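You operate a simulated robot arm through the tools that you are given. There is no shell and no other tool.

Carry out the task below with a simulated robot arm. There is one attempt and no reset: what you move stays moved.

## Task
Trim the probe meter on the check cup with the grey tab, then test the cup with the blue band.
Fine: probe in its pot while you trim till the display matches the tab; rinse it between cups; back in its pot at the end.

The check looks at the end state, three seconds after you hand in, the way a careful person would. Anything else that was tipped, shoved, dropped, spilled or broken makes it a failure.

## Robot
A 7-joint arm with a two-finger parallel gripper, fixed in place. Base frame: the origin is on the floor under the middle of its stand, x ahead of it, y to its left, z up. Readings come in m, degrees, newtons and seconds.
It reaches about 1.147 m from its shoulder. Its first joint turns from -166.0 to 166.0 degrees. Payload 3.43 kg.
The tool frame sits at the grasp point between the pads (the TCP): z along the fingers, y along the line on which they close. The tips reach 0.03 m beyond it. Largest opening 0.094 m; finger width 0.028, thickness 0.01; the body of the gripper, 0.05 by 0.096 m, starts 0.055 m behind the TCP.
Orientation is told as [roll, pitch, yaw] about the base's x, y, z axes, in that order, counted from this pose: with the fingers straight down and closing along the base's y, the tool's x points along the base's -x, its y along +y and its z along -z.

## Interface
- The arm moves only by the tool jog_arm. Its argument "targets" is a list that holds one entry, the list of rows, each a list of 7 numbers: the turn, a rotation vector about the tool's x, y, z in units of 8 degrees (1.0 is 8 degrees), then the shift along the tool's x, y, z in units of 40 mm (1.0 is 40 mm), then the gripper command, from -1 (shut) to 1 (fully open), values between in proportion. In form: [[[ax, ay, az, tx, ty, tz, fingers], ...]]. A call has 1 to 20 rows; each row shifts and turns the commanded pose from where the row before left it, along the tool's axes as they then stand. A call with a number of a shift or a turn outside -1 to 1 is refused whole. Each row takes 0.2 s and may step no farther than 0.05 m and 8.6 degrees from the row before; otherwise, or with a gripper value out of range, the whole call is refused. A pose out of reach is approached as far as the arm can. The call stops where the force on the tool passes 40 N (or 10 N more than at its start, if that is more) or the arm is blocked; 0.2 s more then pass. The fingers move at their own pace (about 0.045 m/s each) and stop on an object; they squeeze with about 38 N. The grip force told is the motor's: it shows also when the fingers shut on nothing. Time passes only in rows, and 0.2 s behind the last, so rows that do not move let the fingers close. It gives the time, the measured TCP pose, the force on the tool (base axes), the opening and the grip force at its end, in the units of the frame above (readings bear some noise), with the torque about the TCP (base axes, N m) and any sound that the robot's microphone picked up.
- Cameras (640 x 400 px; columns grow to the right, rows downward): "scene" is fixed at [0.049, -0.4999, 1.5252]; the picture's right is [0.73, -0.68, 0.00], its down [-0.24, -0.26, -0.93] and it looks along [0.64, 0.68, -0.36] (base axes); focal length 369 px, centre (320, 200). "wrist" rides on the gripper at [0.076, 0.014, -0.103] in the tool frame; the picture's right is [-0.18, 0.98, 0.00], its down [-0.75, -0.14, -0.64] and it looks along [-0.63, -0.12, 0.77] (tool axes); focal length 243 px, centre (320, 200). There is no depth. A picture from a camera that has moved, and an enlarged one, comes with that camera's place and axes in the base frame and with its lens.
- capture(camera): a new picture of that camera. No time passes.
- close_up(camera, box): a new picture of the part [left, top, right, bottom] of that camera's present view, enlarged. No time passes.
- finish_job(): hands the job in; it is judged then, once.

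Places have to be worked out from the pictures, the camera data and where the tool is seen. Open the gripper and draw the arm clear of the work before you hand the job in, unless the task says otherwise.

The tools are called after ">>>" as a command line: name --argument value ..., lists and objects as JSON in quotes. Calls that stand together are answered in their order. jog_arm: Moves the arm, as the interface text tells. Its arguments: {"type":"object","properties":{"targets":{"type":"array"}},"required":["targets"]} The other tools are called the same way: capture (camera) takes a picture; close_up (camera, box) takes an enlarged picture of a part of a camera's view; finish_job () hands the job in.

At the start:

```text
t: 0.0
tool_pos: [0.4464, 0.4662, 1.2983]
orientation: [0.0, 0.0, 0.0]
force: [-0.6, -0.3, 0.1]
moment: [0.01, -0.03, 0.0]
grip_width: 0.0941
gripper_force: 0.0
```

scene: 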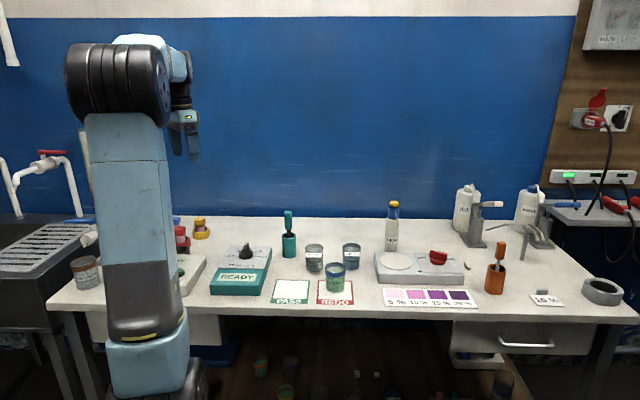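
wrist: 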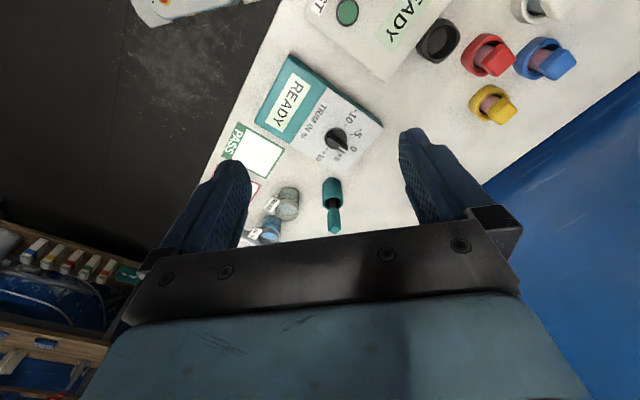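

I start by looking closely at the bench through the scene camera, to find the meter, the probe and its pot, the cups and the rinse.

>>> close_up --camera "scene" --box '[160, 190, 360, 315]'

>>> close_up --camera "scene" --box '[360, 180, 640, 355]'

>>> close_up --camera "wrist" --box '[220, 0, 420, 125]'

>>> close_up --camera "wrist" --box '[200, 90, 420, 250]'

```text
3.20 times, centred on (260, 252) of scene
camera zoom: at [0.049, -0.4999, 1.5252], right [0.73, -0.68, 0.0], down [-0.24, -0.26, -0.93], along [0.64, 0.68, -0.36], focal length 1180 px, centre (512, 32)
```

zoom: 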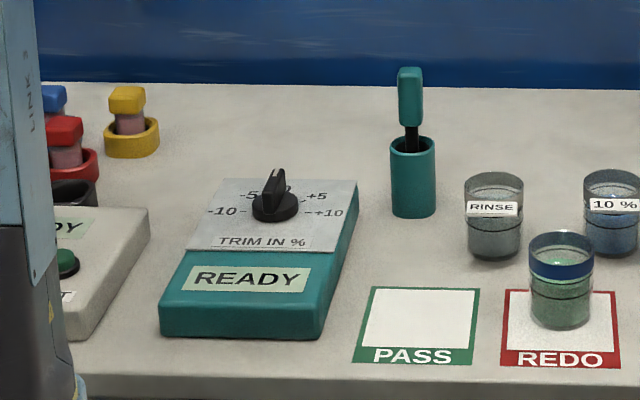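

```text
2.29 times, centred on (500, 268) of scene
camera zoom: at [0.049, -0.4999, 1.5252], right [0.73, -0.68, 0.0], down [-0.24, -0.26, -0.93], along [0.64, 0.68, -0.36], focal length 843 px, centre (-91, 46)
```

zoom: 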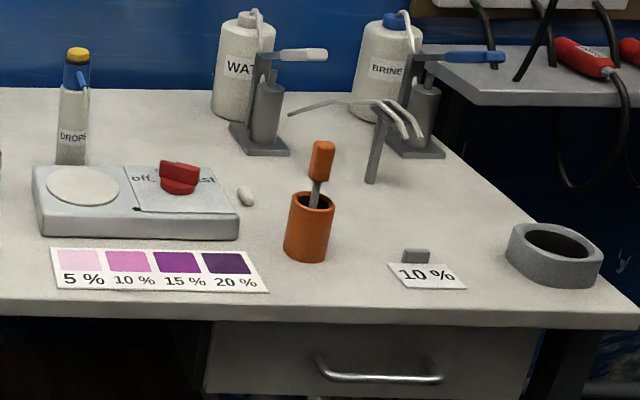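

```text
3.20 times, centred on (320, 62) of wrist
camera zoom: at [0.3718, 0.4806, 1.401], right [0.18, 0.98, 0.0], down [0.75, -0.14, 0.64], along [0.63, -0.12, -0.77], focal length 776 px, centre (320, 640)
```

zoom: 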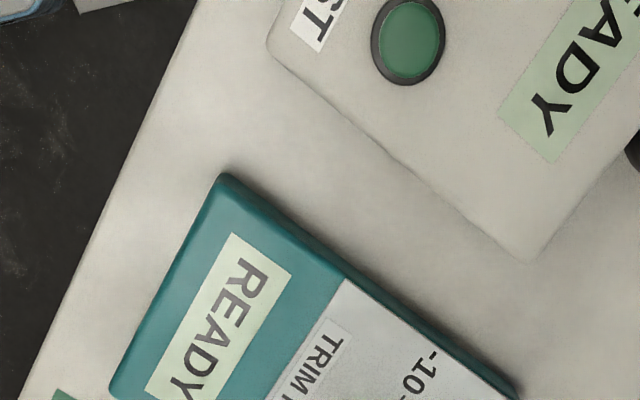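

```text
2.50 times, centred on (310, 170) of wrist
camera zoom: at [0.3718, 0.4806, 1.401], right [0.18, 0.98, 0.0], down [0.75, -0.14, 0.64], along [0.63, -0.12, -0.77], focal length 606 px, centre (345, 275)
```

zoom: 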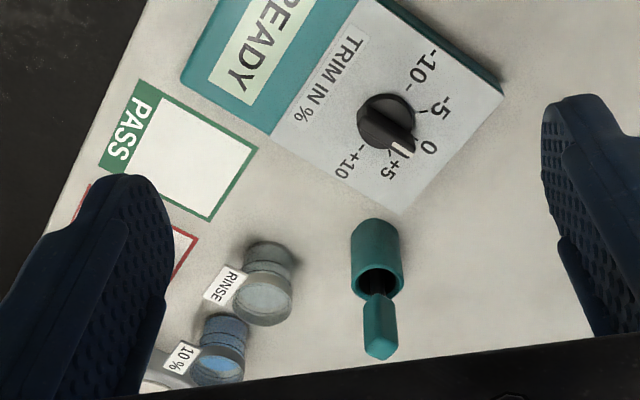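

The teal meter with the trim knob, the teal probe in its pot, and the RINSE, "10 %" and blue-banded cups are visible. I zoom further on the cups and tabs before I move.

>>> close_up --camera "scene" --box '[270, 200, 380, 310]'

>>> close_up --camera "scene" --box '[520, 270, 640, 330]'

>>> close_up --camera "wrist" --box '[235, 170, 345, 245]'

>>> close_up --camera "scene" --box '[40, 190, 220, 310]'

>>> close_up --camera "scene" --box '[220, 320, 540, 400]'

```text
3.64 times, centred on (325, 255) of scene
camera zoom: at [0.049, -0.4999, 1.5252], right [0.73, -0.68, 0.0], down [-0.24, -0.26, -0.93], along [0.64, 0.68, -0.36], focal length 1340 px, centre (302, 0)
```

zoom: 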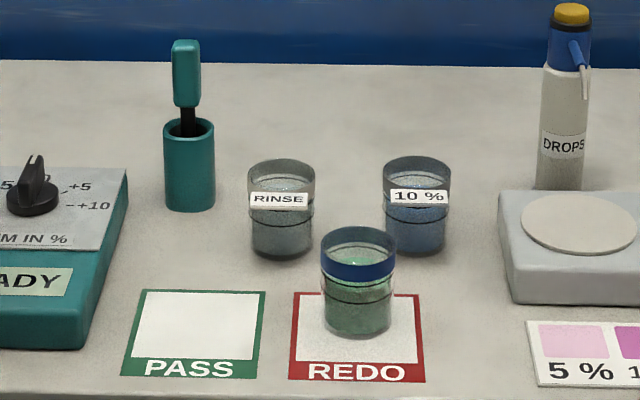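

```text
5.33 times, centred on (580, 300) of scene
camera zoom: at [0.049, -0.4999, 1.5252], right [0.73, -0.68, 0.0], down [-0.24, -0.26, -0.93], along [0.64, 0.68, -0.36], focal length 1966 px, centre (-1067, -333)
```

zoom: 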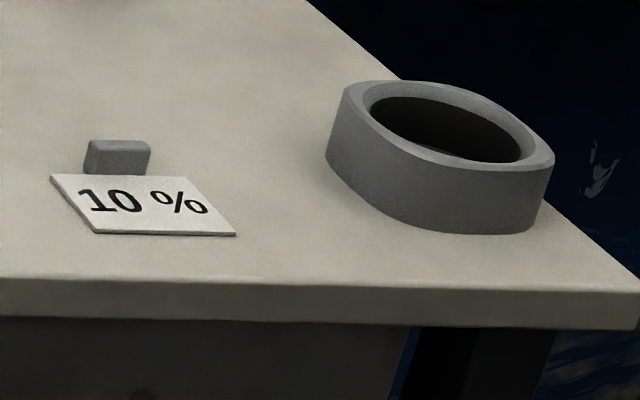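

```text
5.33 times, centred on (290, 208) of wrist
camera zoom: at [0.3718, 0.4806, 1.401], right [0.18, 0.98, 0.0], down [0.75, -0.14, 0.64], along [0.63, -0.12, -0.77], focal length 1294 px, centre (480, 160)
```

zoom: 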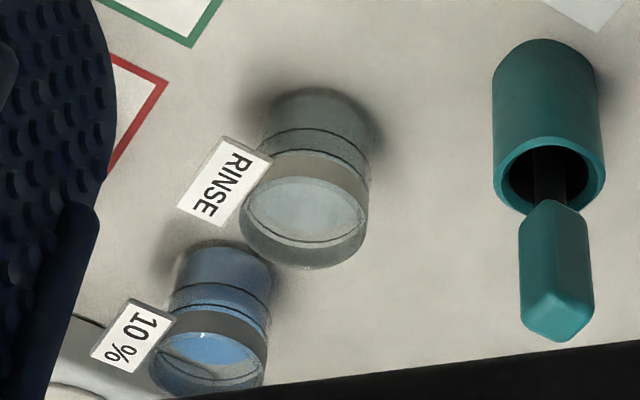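

```text
3.33 times, centred on (130, 250) of scene
camera zoom: at [0.049, -0.4999, 1.5252], right [0.73, -0.68, 0.0], down [-0.24, -0.26, -0.93], along [0.64, 0.68, -0.36], focal length 1229 px, centre (953, 33)
```

zoom: 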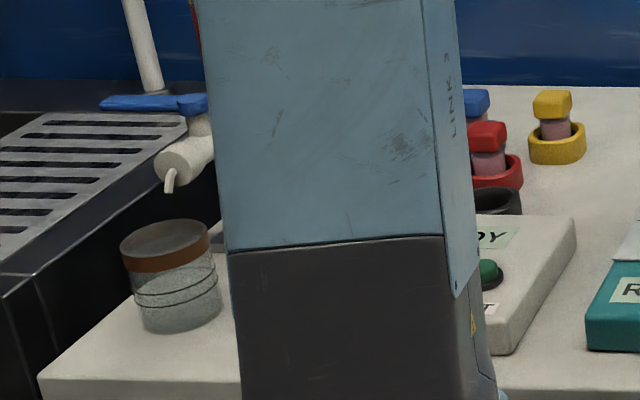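

```text
2.00 times, centred on (380, 360) of scene
camera zoom: at [0.049, -0.4999, 1.5252], right [0.73, -0.68, 0.0], down [-0.24, -0.26, -0.93], along [0.64, 0.68, -0.36], focal length 737 px, centre (200, -120)
```

zoom: 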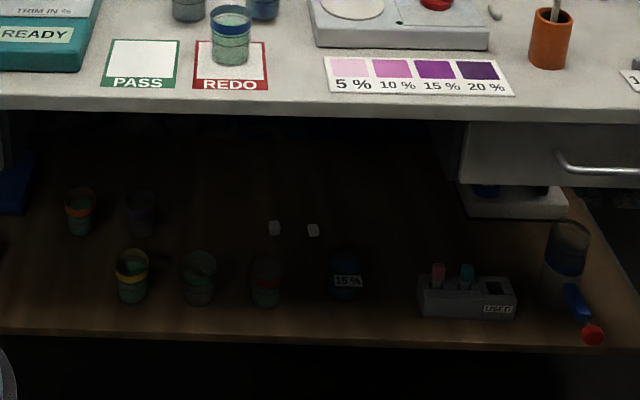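

The bench top is at about z=0.86. I judge the pot to be near (0.777, 0.440), rinse near (0.78, 0.318), the 10 % cup near (0.87, 0.24), the blue-band cup near (0.746, 0.179) and the knob near (0.62, 0.47). I move the wrist nearer, staying high, for a clearer view of the cups.

>>> jog_arm --targets '[[[0, 0, 0, -0.27, -0.68, 0.6, 1], [0, 0, 0, -0.27, -0.68, 0.6, 1], [0, 0, 0, -0.27, -0.68, 0.6, 1], [0, 0, 0, -0.27, -0.68, 0.6, 1], [0, 0, 0, -0.27, -0.68, 0.6, 1]]]'

>>> capture --camera "wrist"

>>> capture --camera "scene"

```text
t: 1.2
tool_pos: [0.5028, 0.3298, 1.1789]
orientation: [0.0, 0.0, 0.1]
force: [-0.8, 0.9, 0.6]
moment: [-0.03, -0.02, -0.01]
grip_width: 0.0939
gripper_force: 0.0
```

```text
taken
camera wrist: at [0.426, 0.3445, 1.2811], right [0.18, 0.98, 0.0], down [0.75, -0.14, 0.64], along [0.63, -0.12, -0.77], focal length 243 px, centre (320, 200)
```

wrist: 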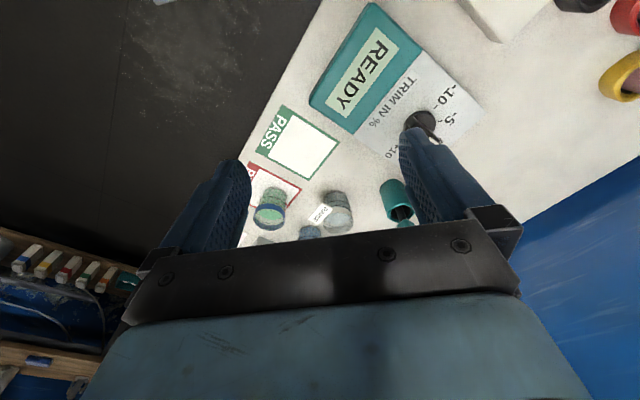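

```text
taken
```

scene: 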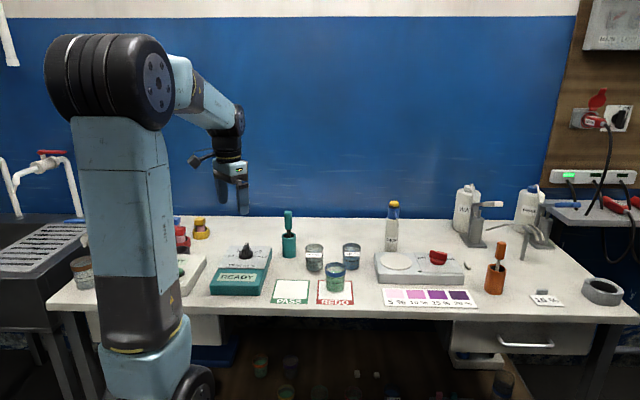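

The view is upside-down with far things hidden by the gripper, so I move farther ahead over the cups at the same height.

>>> jog_arm --targets '[[[0, 0, 0, -0.9, -0.2, 0.1, 1], [0, 0, 0, -0.9, -0.2, 0.1, 1], [0, 0, 0, -0.9, -0.2, 0.1, 1], [0, 0, 0, -0.9, -0.2, 0.1, 1], [0, 0, 0, -0.9, -0.2, 0.1, 1]]]'

>>> capture --camera "wrist"

>>> close_up --camera "wrist" --box '[220, 80, 420, 205]'

```text
t: 2.4
tool_pos: [0.6825, 0.289, 1.158]
orientation: [0.0, -0.1, 0.0]
force: [-0.7, 0.4, 0.2]
moment: [-0.02, -0.05, 0.05]
grip_width: 0.0939
gripper_force: 0.2
```

```text
taken
camera wrist: at [0.6056, 0.305, 1.2609], right [0.18, 0.98, 0.0], down [0.75, -0.14, 0.64], along [0.63, -0.12, -0.77], focal length 243 px, centre (320, 200)
```

wrist: 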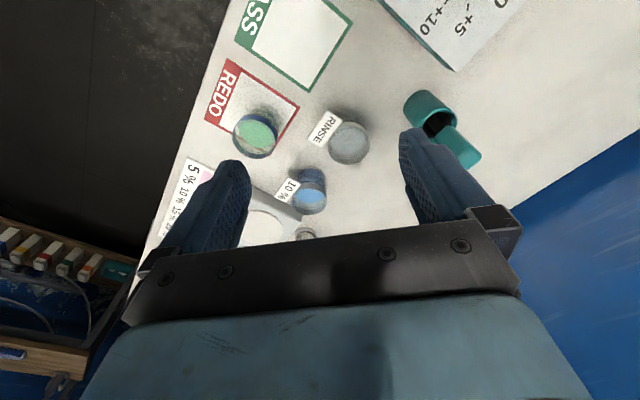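

```text
3.20 times, centred on (320, 142) of wrist
camera zoom: at [0.6056, 0.305, 1.2609], right [0.18, 0.98, 0.0], down [0.75, -0.14, 0.64], along [0.63, -0.12, -0.77], focal length 776 px, centre (320, 384)
```

zoom: 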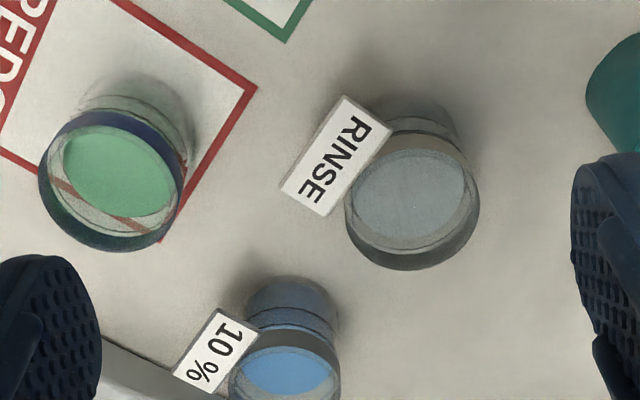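

The RINSE and 10 % tags show grey-edged plates. I compare the 15 % cup on the lower shelf and the bench's front-right card to be sure which is the grey-tabbed check cup.

>>> close_up --camera "scene" --box '[230, 340, 410, 400]'

>>> close_up --camera "scene" --box '[330, 235, 380, 270]'

>>> close_up --camera "wrist" --box '[265, 160, 345, 215]'

```text
3.56 times, centred on (320, 370) of scene
camera zoom: at [0.049, -0.4999, 1.5252], right [0.73, -0.68, 0.0], down [-0.24, -0.26, -0.93], along [0.64, 0.68, -0.36], focal length 1311 px, centre (320, -404)
```

zoom: 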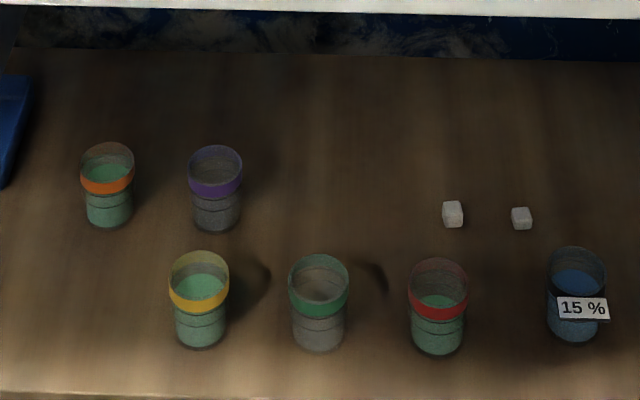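

```text
11.43 times, centred on (355, 252) of scene
camera zoom: at [0.049, -0.4999, 1.5252], right [0.73, -0.68, 0.0], down [-0.24, -0.26, -0.93], along [0.64, 0.68, -0.36], focal length 4213 px, centre (-80, -400)
```

zoom: 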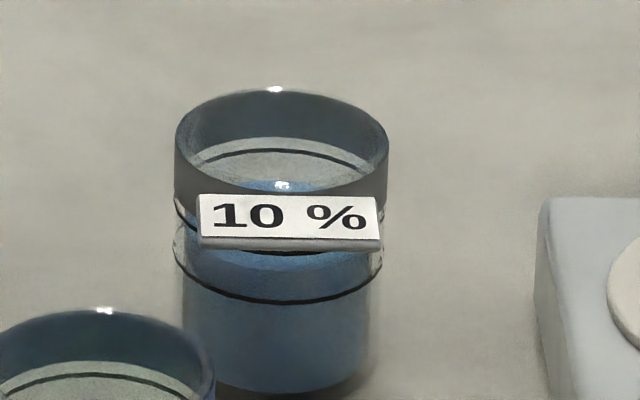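

```text
7.27 times, centred on (305, 188) of wrist
camera zoom: at [0.6056, 0.305, 1.2609], right [0.18, 0.98, 0.0], down [0.75, -0.14, 0.64], along [0.63, -0.12, -0.77], focal length 1764 px, centre (429, 291)
```

zoom: 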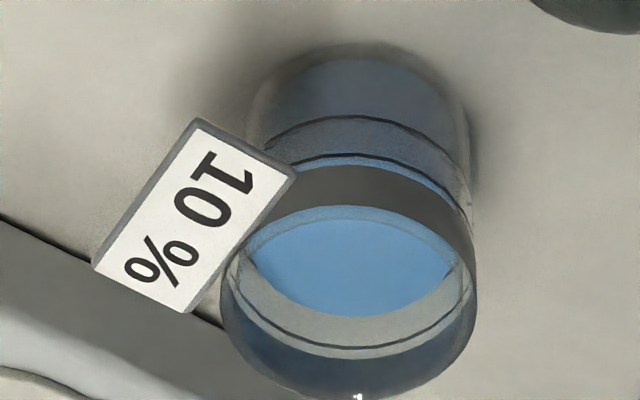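

The 10 % cup on the bench has the grey tab plate, so it is the check cup; the 15 % one on the shelf is a different one. Now I move so the wrist camera looks at the probe and pot from closer.

>>> jog_arm --targets '[[[0, 0, 0, -0.09, 0.7, 0.29, 1], [0, 0, 0, -0.09, 0.7, 0.29, 1], [0, 0, 0, -0.09, 0.7, 0.29, 1], [0, 0, 0, -0.09, 0.7, 0.29, 1], [0, 0, 0, -0.09, 0.7, 0.29, 1]]]'

>>> capture --camera "wrist"

>>> close_up --camera "wrist" --box '[270, 120, 400, 220]'

>>> close_up --camera "scene" --box '[250, 180, 330, 270]'

```text
t: 3.6
tool_pos: [0.7015, 0.4292, 1.0995]
orientation: [-0.1, 0.0, 0.0]
force: [0.0, -0.2, 1.0]
moment: [0.03, 0.0, 0.04]
grip_width: 0.094
gripper_force: 0.0
```

```text
taken
camera wrist: at [0.6243, 0.4445, 1.2027], right [0.18, 0.98, 0.0], down [0.75, -0.14, 0.64], along [0.63, -0.12, -0.77], focal length 243 px, centre (320, 200)
```

wrist: 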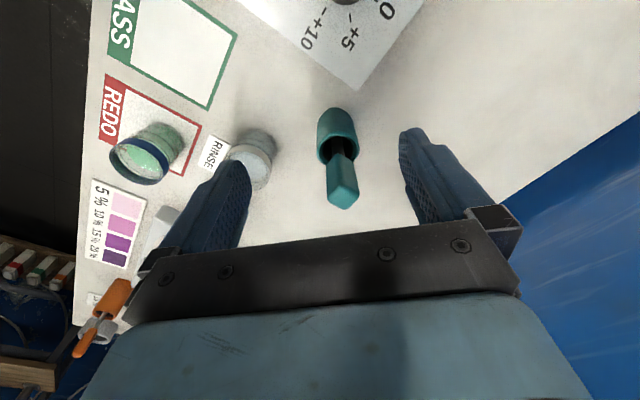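

```text
4.00 times, centred on (335, 170) of wrist
camera zoom: at [0.6243, 0.4445, 1.2027], right [0.18, 0.98, 0.0], down [0.75, -0.14, 0.64], along [0.63, -0.12, -0.77], focal length 970 px, centre (260, 320)
```

zoom: 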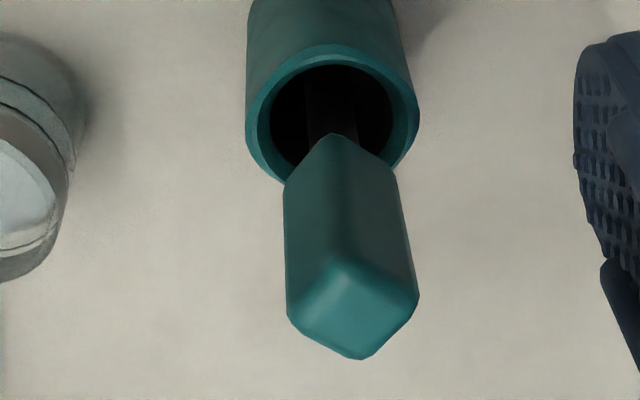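

```text
4.44 times, centred on (290, 225) of scene
camera zoom: at [0.049, -0.4999, 1.5252], right [0.73, -0.68, 0.0], down [-0.24, -0.26, -0.93], along [0.64, 0.68, -0.36], focal length 1638 px, centre (453, 89)
```

zoom: 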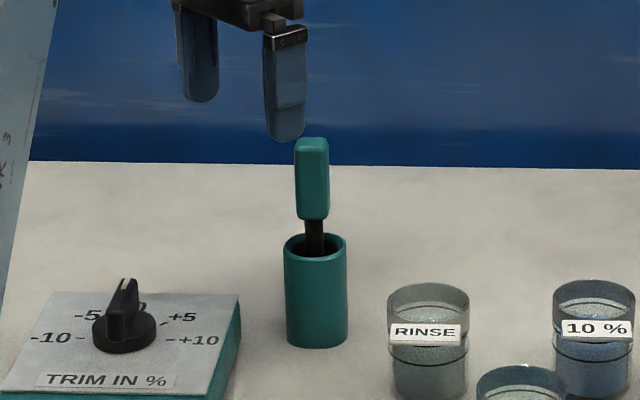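

The probe handle is a square bar about 22 mm across, turned 45° to the base axes, with its top at about (0.773, 0.440, 1.023). I move above it and yaw the gripper by -45° so the pads meet flat faces.

>>> jog_arm --targets '[[[0, 0, 0, -0.9, 0.135, 0, 1], [0, 0, 0, -0.9, 0.135, 0, 1], [0, 0, 0.9375, 0, 0, 0, 1], [0, 0, 0.9375, 0, 0, 0, 1], [0, 0, 0.9375, 0, 0, 0, 1], [0, 0, 0.9375, 0, 0, 0, 1], [0, 0, 0.9375, 0, 0, 0, 1], [0, 0, 0.9375, 0, 0, 0, 1], [0, 0, 0, 0, 0, 0, 1]]]'

>>> capture --camera "wrist"

>>> close_up --camera "wrist" --box '[220, 80, 420, 220]'

>>> close_up --camera "scene" --box '[230, 160, 350, 270]'

```text
t: 5.6
tool_pos: [0.7722, 0.4394, 1.1012]
orientation: [-0.1, 0.0, -45.1]
force: [-0.1, 0.0, -0.7]
moment: [0.0, 0.05, 0.0]
grip_width: 0.0941
gripper_force: 0.0
```

```text
taken
camera wrist: at [0.7285, 0.5053, 1.203], right [0.83, 0.56, 0.0], down [0.43, -0.63, 0.64], along [0.36, -0.53, -0.77], focal length 243 px, centre (320, 200)
```

wrist: 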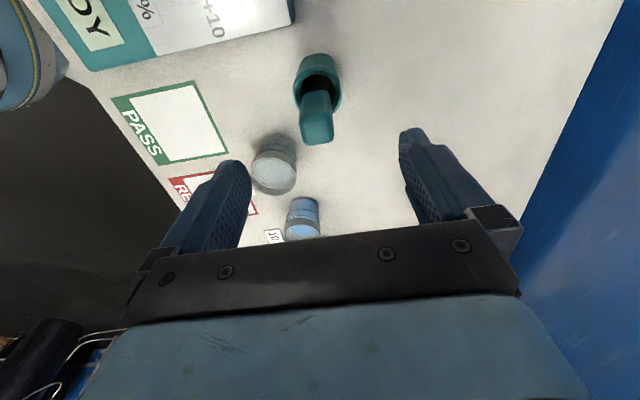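

```text
2.86 times, centred on (320, 150) of wrist
camera zoom: at [0.7285, 0.5053, 1.203], right [0.83, 0.56, 0.0], down [0.43, -0.63, 0.64], along [0.36, -0.53, -0.77], focal length 693 px, centre (320, 343)
```

zoom: 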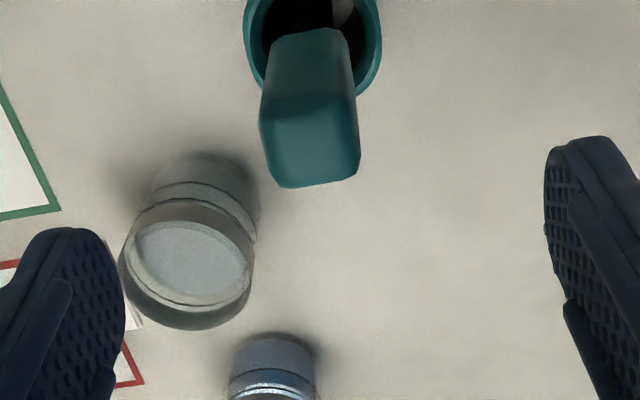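

```text
3.64 times, centred on (290, 215) of scene
camera zoom: at [0.049, -0.4999, 1.5252], right [0.73, -0.68, 0.0], down [-0.24, -0.26, -0.93], along [0.64, 0.68, -0.36], focal length 1340 px, centre (429, 146)
```

zoom: 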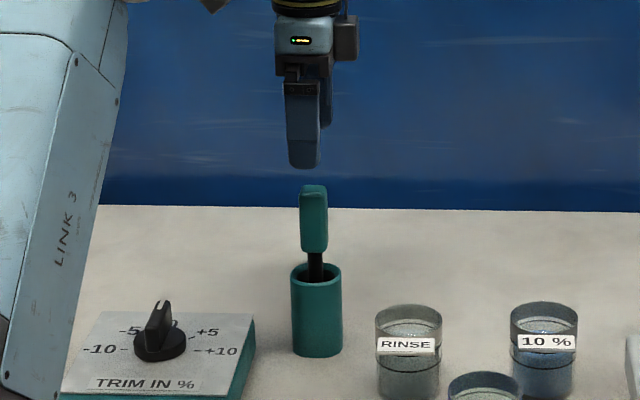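

The handle's centre works out at about (0.773, 0.438) from this second view too, right below the gripper, so I lower to grip height (TCP z about 0.994).

>>> jog_arm --targets '[[[0, 0, 0, 0, 0, 0.9, 1], [0, 0, 0, 0, 0, 0.9, 1], [0, 0, 0, 0, 0, 0.88, 1], [0, 0, 0, 0, 0, 0, 1]]]'

>>> capture --camera "wrist"

>>> close_up --camera "scene" --box '[230, 160, 350, 270]'

```text
t: 6.6
tool_pos: [0.7725, 0.4397, 0.9934]
orientation: [0.0, 0.1, -45.0]
force: [-0.1, 0.2, -0.8]
moment: [-0.02, -0.01, -0.02]
grip_width: 0.0942
gripper_force: 0.2
```

```text
taken
camera wrist: at [0.728, 0.5049, 1.0954], right [0.82, 0.57, 0.0], down [0.43, -0.63, 0.64], along [0.36, -0.53, -0.77], focal length 243 px, centre (320, 200)
```

wrist: 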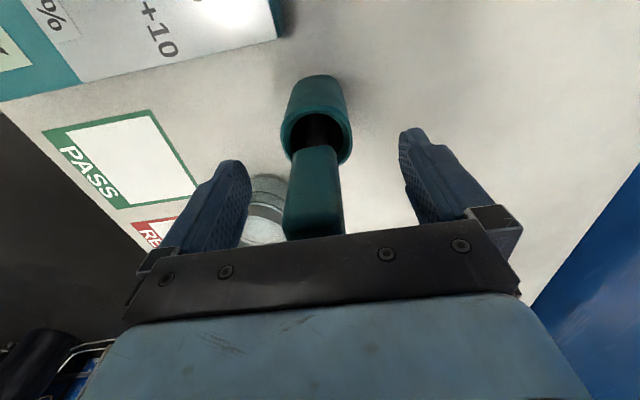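

```text
3.64 times, centred on (290, 215) of scene
camera zoom: at [0.049, -0.4999, 1.5252], right [0.73, -0.68, 0.0], down [-0.24, -0.26, -0.93], along [0.64, 0.68, -0.36], focal length 1340 px, centre (429, 146)
```

zoom: 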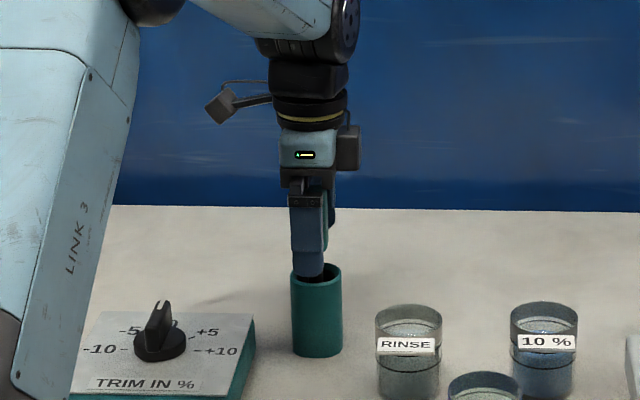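

The handle stands centred between the pads with the tips above the pot's rim. I close the gripper and let it settle.

>>> jog_arm --targets '[[[0, 0, 0, 0, 0, 0, -1], [0, 0, 0, 0, 0, 0, -1], [0, 0, 0, 0, 0, 0, -1], [0, 0, 0, 0, 0, 0, -1], [0, 0, 0, 0, 0, 0, -1], [0, 0, 0, 0, 0, 0, -1], [0, 0, 0, 0, 0, 0, -1]]]'

>>> capture --camera "wrist"

>>> close_up --camera "scene" --box '[230, 160, 350, 270]'

```text
t: 8.2
tool_pos: [0.7729, 0.4401, 0.9933]
orientation: [-0.1, -0.1, -45.0]
force: [0.5, 0.6, 0.1]
moment: [-0.01, -0.05, -0.02]
grip_width: 0.0299
gripper_force: 37.7
```

```text
taken
camera wrist: at [0.728, 0.5049, 1.0956], right [0.82, 0.57, 0.0], down [0.43, -0.63, 0.64], along [0.36, -0.53, -0.77], focal length 243 px, centre (320, 200)
```

wrist: 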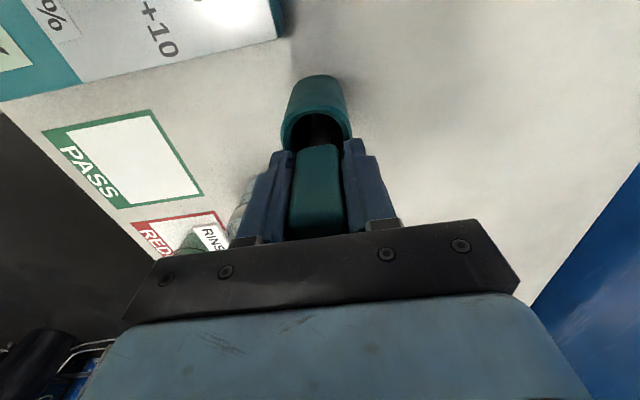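

```text
3.64 times, centred on (290, 215) of scene
camera zoom: at [0.049, -0.4999, 1.5252], right [0.73, -0.68, 0.0], down [-0.24, -0.26, -0.93], along [0.64, 0.68, -0.36], focal length 1340 px, centre (429, 146)
```

zoom: 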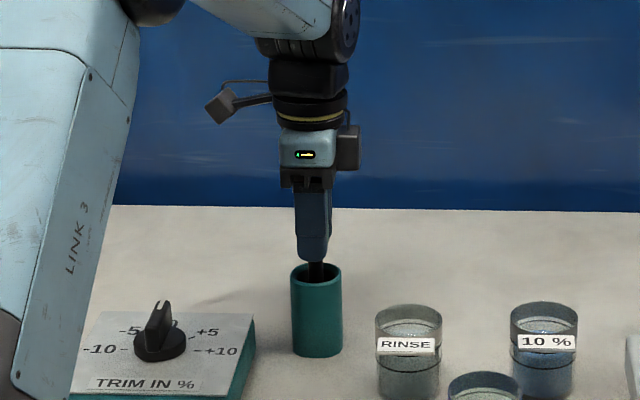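

The grip is firm at 30 mm. Now I lift the probe straight up 0.14 m and check that it comes free of the pot.

>>> jog_arm --targets '[[[0, 0, 0, 0, 0, -0.3, -1], [0, 0, 0, 0, 0, -0.6, -1], [0, 0, 0, 0, 0, -0.7, -1], [0, 0, 0, 0, 0, -0.7, -1], [0, 0, 0, 0, 0, -0.7, -1], [0, 0, 0, 0, 0, -0.5, -1], [0, 0, 0, 0, 0, 0, -1]]]'

>>> capture --camera "wrist"

>>> close_up --camera "scene" --box '[200, 170, 380, 300]'

```text
t: 9.8
tool_pos: [0.7722, 0.4405, 1.1329]
orientation: [0.0, 0.0, -45.1]
force: [0.8, -0.1, -0.7]
moment: [0.0, -0.01, 0.03]
grip_width: 0.0297
gripper_force: 38.4
```

```text
taken
camera wrist: at [0.7282, 0.505, 1.2355], right [0.82, 0.57, 0.0], down [0.43, -0.63, 0.64], along [0.36, -0.53, -0.77], focal length 243 px, centre (320, 200)
```

wrist: 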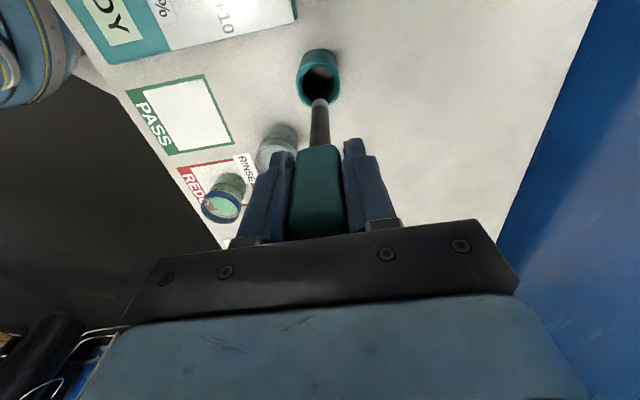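

```text
3.08 times, centred on (290, 235) of scene
camera zoom: at [0.049, -0.4999, 1.5252], right [0.73, -0.68, 0.0], down [-0.24, -0.26, -0.93], along [0.64, 0.68, -0.36], focal length 1134 px, centre (412, 92)
```

zoom: 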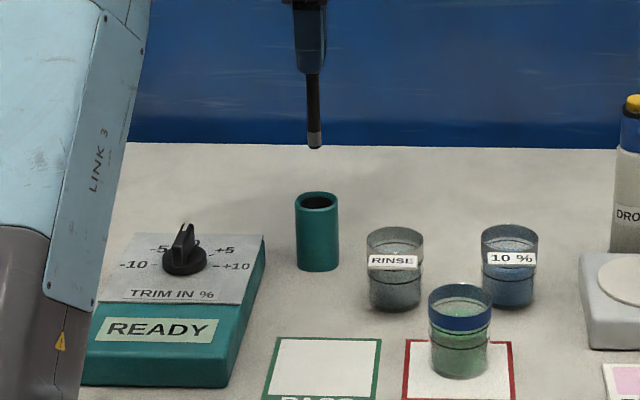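

The probe is free; its tip is about 0.128 m below the TCP (tip z ≈ 1.005) and cup rims are near z 0.931. The grey-tab cup's centre comes out at (0.880, 0.235) from both cameras, so I carry the probe over it at this height.

>>> jog_arm --targets '[[[0, 0, 0, -0.79, -0.246, 0, -1], [0, 0, 0, -0.79, -0.246, 0, -1], [0, 0, 0, -0.79, -0.246, 0, -1], [0, 0, 0, -0.79, -0.246, 0, -1], [0, 0, 0, -0.79, -0.246, 0, -1], [0, 0, 0, -0.79, -0.246, 0, -1], [0, 0, 0, -0.79, -0.246, 0, -1], [0, 0, 0, 0, 0, 0, -1]]]'

>>> capture --camera "wrist"

>>> close_up --camera "wrist" --box '[260, 40, 400, 160]'

>>> close_up --camera "scene" --box '[270, 170, 430, 300]'

```text
t: 11.6
tool_pos: [0.88, 0.2348, 1.1324]
orientation: [0.0, 0.0, -45.0]
force: [0.5, -0.5, -1.4]
moment: [0.02, 0.0, 0.0]
grip_width: 0.0298
gripper_force: 38.2
```

```text
taken
camera wrist: at [0.8363, 0.2998, 1.235], right [0.82, 0.57, 0.0], down [0.43, -0.63, 0.64], along [0.36, -0.53, -0.77], focal length 243 px, centre (320, 200)
```

wrist: 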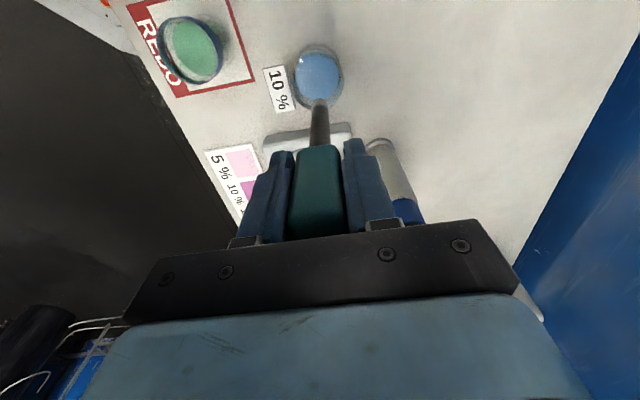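

```text
3.33 times, centred on (330, 100) of wrist
camera zoom: at [0.8363, 0.2998, 1.235], right [0.82, 0.57, 0.0], down [0.43, -0.63, 0.64], along [0.36, -0.53, -0.77], focal length 809 px, centre (287, 533)
```

zoom: 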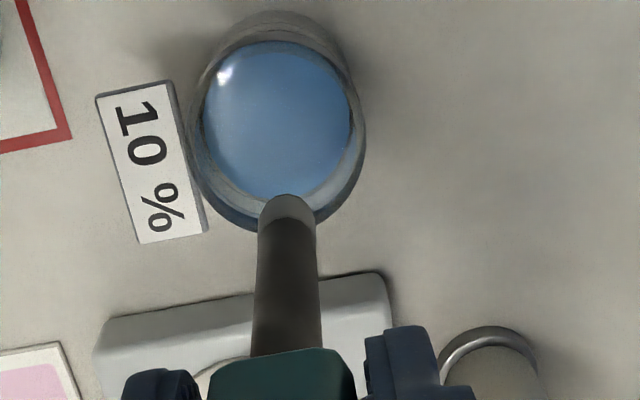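

```text
3.08 times, centred on (350, 235) of scene
camera zoom: at [0.049, -0.4999, 1.5252], right [0.73, -0.68, 0.0], down [-0.24, -0.26, -0.93], along [0.64, 0.68, -0.36], focal length 1134 px, centre (228, 92)
```

zoom: 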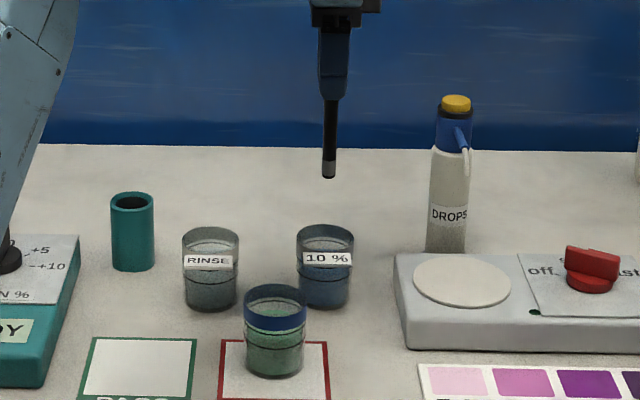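

The probe hangs centred over the blue check liquid, a few mm off in my reading; the liquid surface is near z 0.905. I correct by 3 mm and lower the tip to about z 0.876, then hold it so the meter settles.

>>> jog_arm --targets '[[[0, 0, 0, 0.04, -0.067, 0.3, -1], [0, 0, 0, 0, 0, 0.6, -1], [0, 0, 0, 0, 0, 0.6, -1], [0, 0, 0, 0, 0, 0.6, -1], [0, 0, 0, 0, 0, 0.6, -1], [0, 0, 0, 0, 0, 0.5, -1], [0, 0, 0, 0, 0, 0, -1], [0, 0, 0, 0, 0, 0, -1], [0, 0, 0, 0, 0, 0, -1], [0, 0, 0, 0, 0, 0, -1], [0, 0, 0, 0, 0, 0, -1]]]'

>>> capture --camera "scene"

>>> close_up --camera "scene" --box '[310, 190, 410, 300]'

>>> close_up --camera "scene" --box '[200, 235, 280, 300]'

>>> capture --camera "wrist"

```text
t: 14.0
tool_pos: [0.8775, 0.2357, 1.0062]
orientation: [0.0, 0.1, -45.1]
force: [0.3, 0.9, -1.1]
moment: [-0.03, 0.0, -0.02]
grip_width: 0.03
gripper_force: 38.0
```

```text
taken
```

scene: 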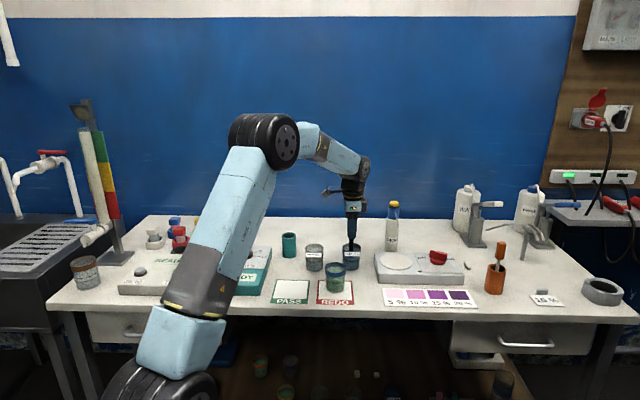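

```text
3.64 times, centred on (360, 245) of scene
camera zoom: at [0.049, -0.4999, 1.5252], right [0.73, -0.68, 0.0], down [-0.24, -0.26, -0.93], along [0.64, 0.68, -0.36], focal length 1340 px, centre (174, 36)
```

zoom: 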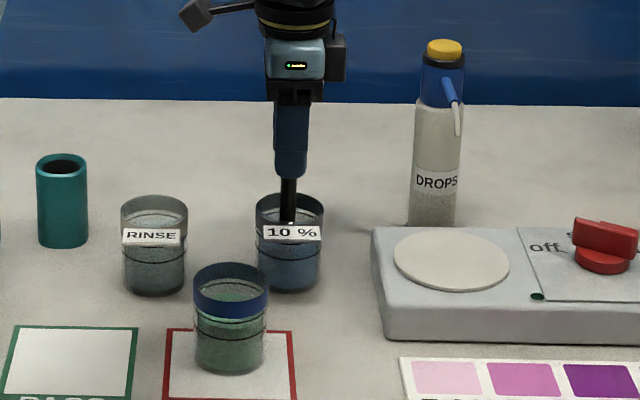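

```text
6.15 times, centred on (240, 268) of scene
camera zoom: at [0.049, -0.4999, 1.5252], right [0.73, -0.68, 0.0], down [-0.24, -0.26, -0.93], along [0.64, 0.68, -0.36], focal length 2268 px, centre (812, -215)
```

zoom: 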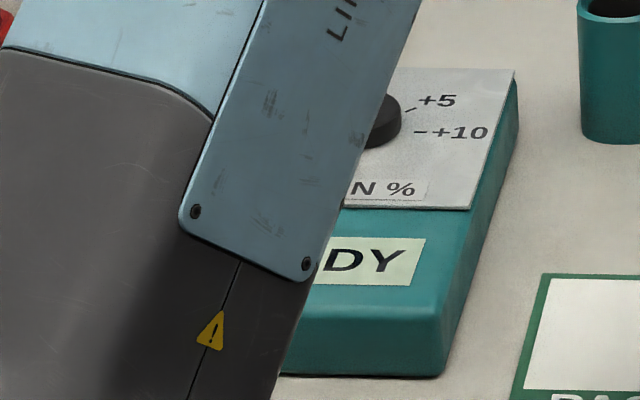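

```text
taken
camera wrist: at [0.8323, 0.3004, 1.108], right [0.82, 0.57, 0.0], down [0.43, -0.63, 0.64], along [0.36, -0.53, -0.77], focal length 243 px, centre (320, 200)
```

wrist: 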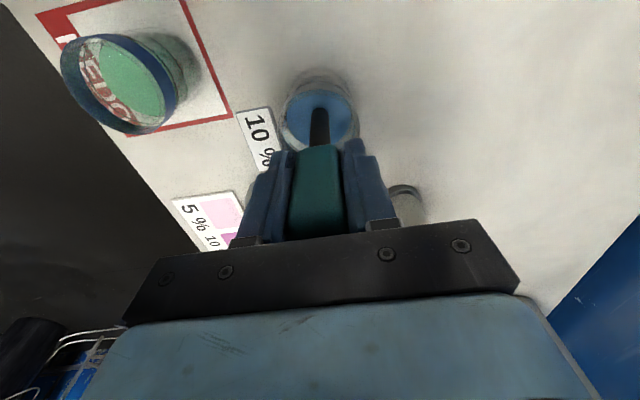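

The display, partly hidden by the arm, still ends in "…DY". I check whether the tip is really immersed.

>>> close_up --camera "wrist" --box '[270, 60, 370, 150]'

>>> close_up --camera "scene" --box '[335, 225, 370, 275]'

```text
4.44 times, centred on (320, 105) of wrist
camera zoom: at [0.8323, 0.3004, 1.108], right [0.82, 0.57, 0.0], down [0.43, -0.63, 0.64], along [0.36, -0.53, -0.77], focal length 1078 px, centre (320, 622)
```

zoom: 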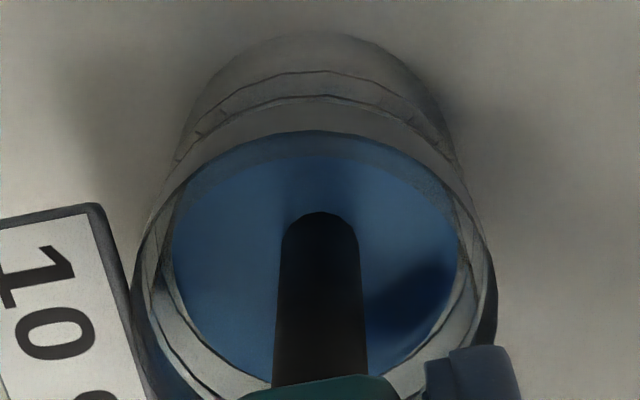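

```text
8.00 times, centred on (352, 250) of scene
camera zoom: at [0.049, -0.4999, 1.5252], right [0.73, -0.68, 0.0], down [-0.24, -0.26, -0.93], along [0.64, 0.68, -0.36], focal length 2949 px, centre (60, -200)
```

zoom: 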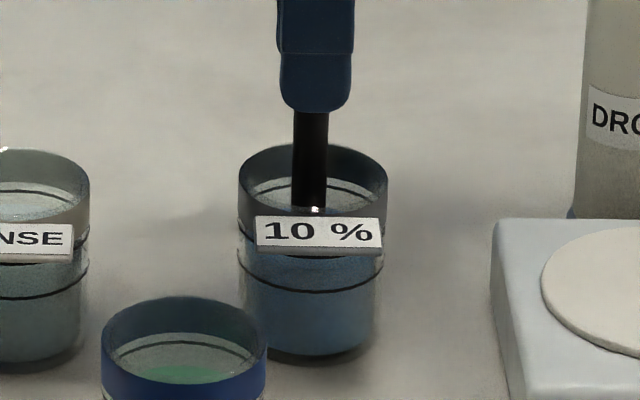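

The tip is in the liquid, but by perhaps only 12 mm. I lower 6 mm more and hold for about three seconds.

>>> jog_arm --targets '[[[0, 0, 0, 0, 0, 0.15, -1], [0, 0, 0, 0, 0, 0, -1], [0, 0, 0, 0, 0, 0, -1], [0, 0, 0, 0, 0, 0, -1], [0, 0, 0, 0, 0, 0, -1], [0, 0, 0, 0, 0, 0, -1], [0, 0, 0, 0, 0, 0, -1], [0, 0, 0, 0, 0, 0, -1], [0, 0, 0, 0, 0, 0, -1], [0, 0, 0, 0, 0, 0, -1], [0, 0, 0, 0, 0, 0, -1], [0, 0, 0, 0, 0, 0, -1], [0, 0, 0, 0, 0, 0, -1], [0, 0, 0, 0, 0, 0, -1], [0, 0, 0, 0, 0, 0, -1]]]'

>>> close_up --camera "scene" --box '[200, 235, 280, 300]'

>>> close_up --camera "scene" --box '[335, 225, 370, 275]'

```text
t: 17.2
tool_pos: [0.8755, 0.2354, 0.9982]
orientation: [-0.1, 0.0, -45.0]
force: [-0.3, -0.5, -1.5]
moment: [-0.01, 0.04, 0.0]
grip_width: 0.0298
gripper_force: 38.2
```

```text
6.15 times, centred on (240, 268) of scene
camera zoom: at [0.049, -0.4999, 1.5252], right [0.73, -0.68, 0.0], down [-0.24, -0.26, -0.93], along [0.64, 0.68, -0.36], focal length 2268 px, centre (812, -215)
```

zoom: 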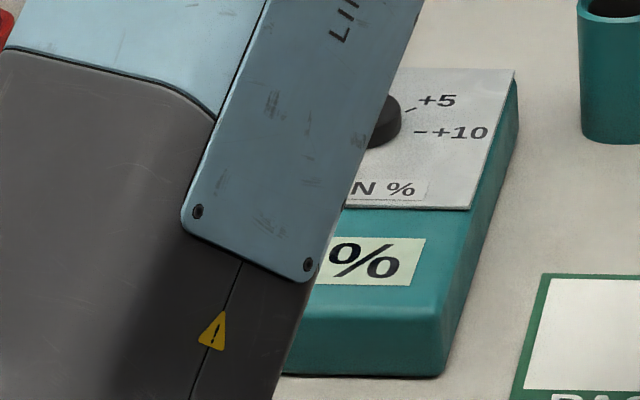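

```text
8.00 times, centred on (352, 250) of scene
camera zoom: at [0.049, -0.4999, 1.5252], right [0.73, -0.68, 0.0], down [-0.24, -0.26, -0.93], along [0.64, 0.68, -0.36], focal length 2949 px, centre (60, -200)
```

zoom: 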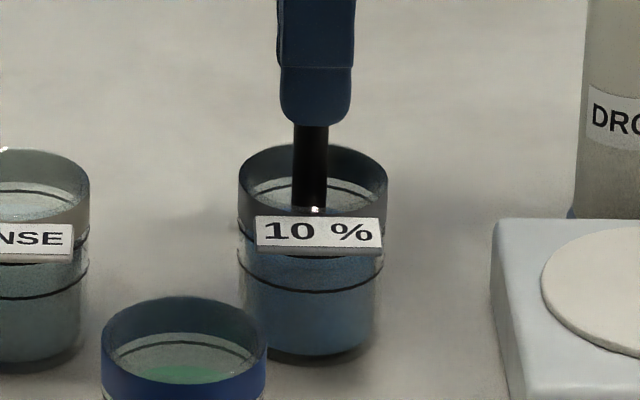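

The meter now shows a "%" value at this depth, so the check reading is taken. I hold a moment longer, then lift straight out over the cup and pause to let it drip.

>>> jog_arm --targets '[[[0, 0, 0, 0, 0, 0, -1], [0, 0, 0, 0, 0, 0, -1], [0, 0, 0, 0, 0, 0, -1], [0, 0, 0, 0, 0, 0, -1], [0, 0, 0, 0, 0, 0, -1], [0, 0, 0, 0, 0, -0.35, -1], [0, 0, 0, 0, 0, -0.4, -1], [0, 0, 0, 0, 0, -0.5, -1], [0, 0, 0, 0, 0, 0, -1], [0, 0, 0, 0, 0, 0, -1], [0, 0, 0, 0, 0, 0, -1], [0, 0, 0, 0, 0, -0.7, -1], [0, 0, 0, 0, 0, -0.7, -1], [0, 0, 0, 0, 0, -0.7, -1], [0, 0, 0, 0, 0, 0, -1]]]'

>>> close_up --camera "scene" --box '[200, 235, 280, 300]'

>>> close_up --camera "scene" --box '[310, 190, 410, 300]'

```text
t: 20.4
tool_pos: [0.8777, 0.2349, 1.1335]
orientation: [-0.1, 0.0, -45.0]
force: [-0.9, 0.6, -0.2]
moment: [-0.01, -0.01, 0.01]
grip_width: 0.0297
gripper_force: 37.9
```

```text
6.15 times, centred on (240, 268) of scene
camera zoom: at [0.049, -0.4999, 1.5252], right [0.73, -0.68, 0.0], down [-0.24, -0.26, -0.93], along [0.64, 0.68, -0.36], focal length 2268 px, centre (812, -215)
```

zoom: 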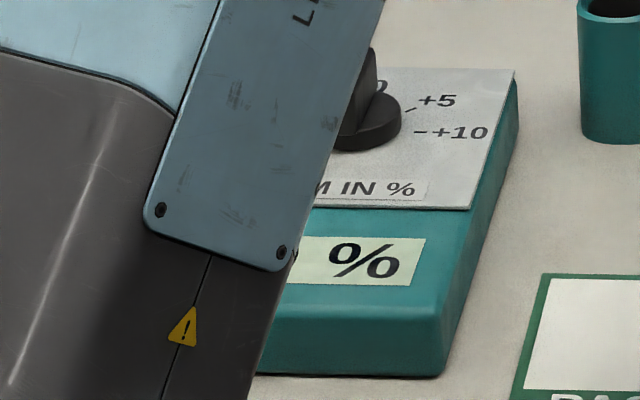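

```text
3.64 times, centred on (360, 245) of scene
camera zoom: at [0.049, -0.4999, 1.5252], right [0.73, -0.68, 0.0], down [-0.24, -0.26, -0.93], along [0.64, 0.68, -0.36], focal length 1340 px, centre (174, 36)
```

zoom: 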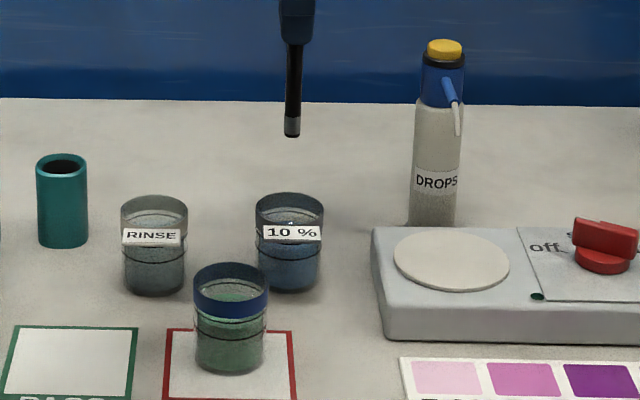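

The value holds after lifting. Now I carry the probe back over its pot by reversing the commanded shift.

>>> jog_arm --targets '[[[0, 0, 0, 0.784, 0.2556, 0, -1], [0, 0, 0, 0.784, 0.2556, 0, -1], [0, 0, 0, 0.784, 0.2556, 0, -1], [0, 0, 0, 0.784, 0.2556, 0, -1], [0, 0, 0, 0.784, 0.2556, 0, -1], [0, 0, 0, 0.784, 0.2556, 0, -1], [0, 0, 0, 0.786, 0.2554, 0, -1], [0, 0, 0, 0, 0, 0, -1], [0, 0, 0, 0, 0, 0, -1]]]'

>>> close_up --camera "scene" --box '[200, 170, 360, 300]'

>>> capture --camera "wrist"

```text
t: 22.4
tool_pos: [0.7735, 0.4408, 1.1351]
orientation: [-0.1, -0.1, -45.0]
force: [0.3, 0.7, -0.6]
moment: [-0.02, -0.01, 0.0]
grip_width: 0.0295
gripper_force: 37.9
```

```text
3.08 times, centred on (280, 235) of scene
camera zoom: at [0.049, -0.4999, 1.5252], right [0.73, -0.68, 0.0], down [-0.24, -0.26, -0.93], along [0.64, 0.68, -0.36], focal length 1134 px, centre (443, 92)
```

zoom: 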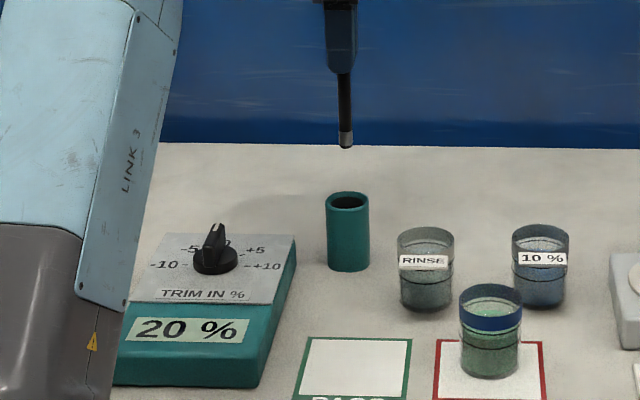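

```text
taken
camera wrist: at [0.7291, 0.5055, 1.2358], right [0.82, 0.57, 0.0], down [0.43, -0.63, 0.64], along [0.36, -0.53, -0.77], focal length 243 px, centre (320, 200)
```

wrist: 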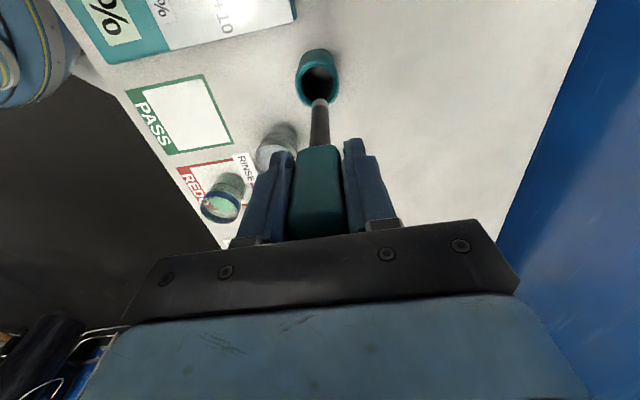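

The display reads 20 % against the tab's 10 %, so the trim must go to about -10. First I lower the probe back into its pot.

>>> jog_arm --targets '[[[0, 0, 0, 0, 0, 0.6, -1], [0, 0, 0, 0, 0, 0.6, -1], [0, 0, 0, 0, 0, 0.6, -1], [0, 0, 0, 0, 0, 0.6, -1], [0, 0, 0, 0, 0, 0.6, -1], [0, 0, 0, 0, 0, 0.3, -1], [0, 0, 0, 0, 0, 0.16, -1], [0, 0, 0, 0, 0, 0, -1]]]'

>>> close_up --camera "scene" --box '[230, 180, 350, 280]'

>>> capture --camera "wrist"

```text
t: 24.2
tool_pos: [0.7727, 0.4406, 0.9943]
orientation: [0.1, 0.0, -45.1]
force: [0.7, -0.2, -1.3]
moment: [-0.02, 0.02, -0.01]
grip_width: 0.0299
gripper_force: 38.3
```

```text
4.00 times, centred on (290, 230) of scene
camera zoom: at [0.049, -0.4999, 1.5252], right [0.73, -0.68, 0.0], down [-0.24, -0.26, -0.93], along [0.64, 0.68, -0.36], focal length 1474 px, centre (440, 80)
```

zoom: 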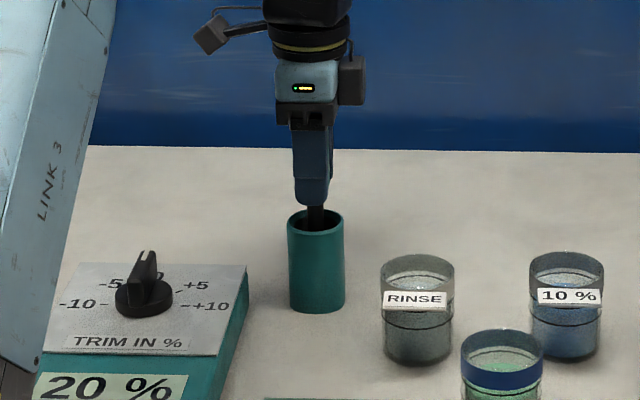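

```text
taken
camera wrist: at [0.7284, 0.5052, 1.0971], right [0.82, 0.57, 0.0], down [0.43, -0.63, 0.64], along [0.36, -0.53, -0.77], focal length 243 px, centre (320, 200)
```

wrist: 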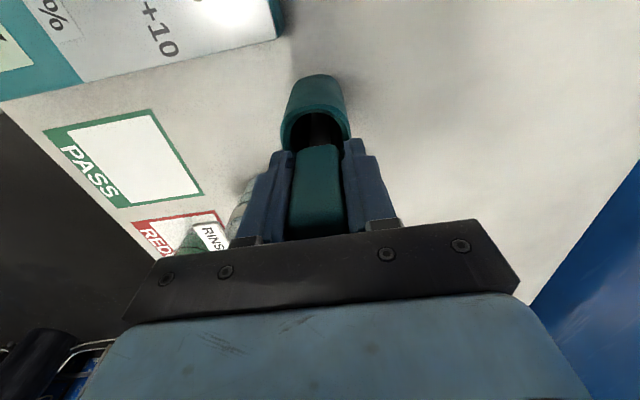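

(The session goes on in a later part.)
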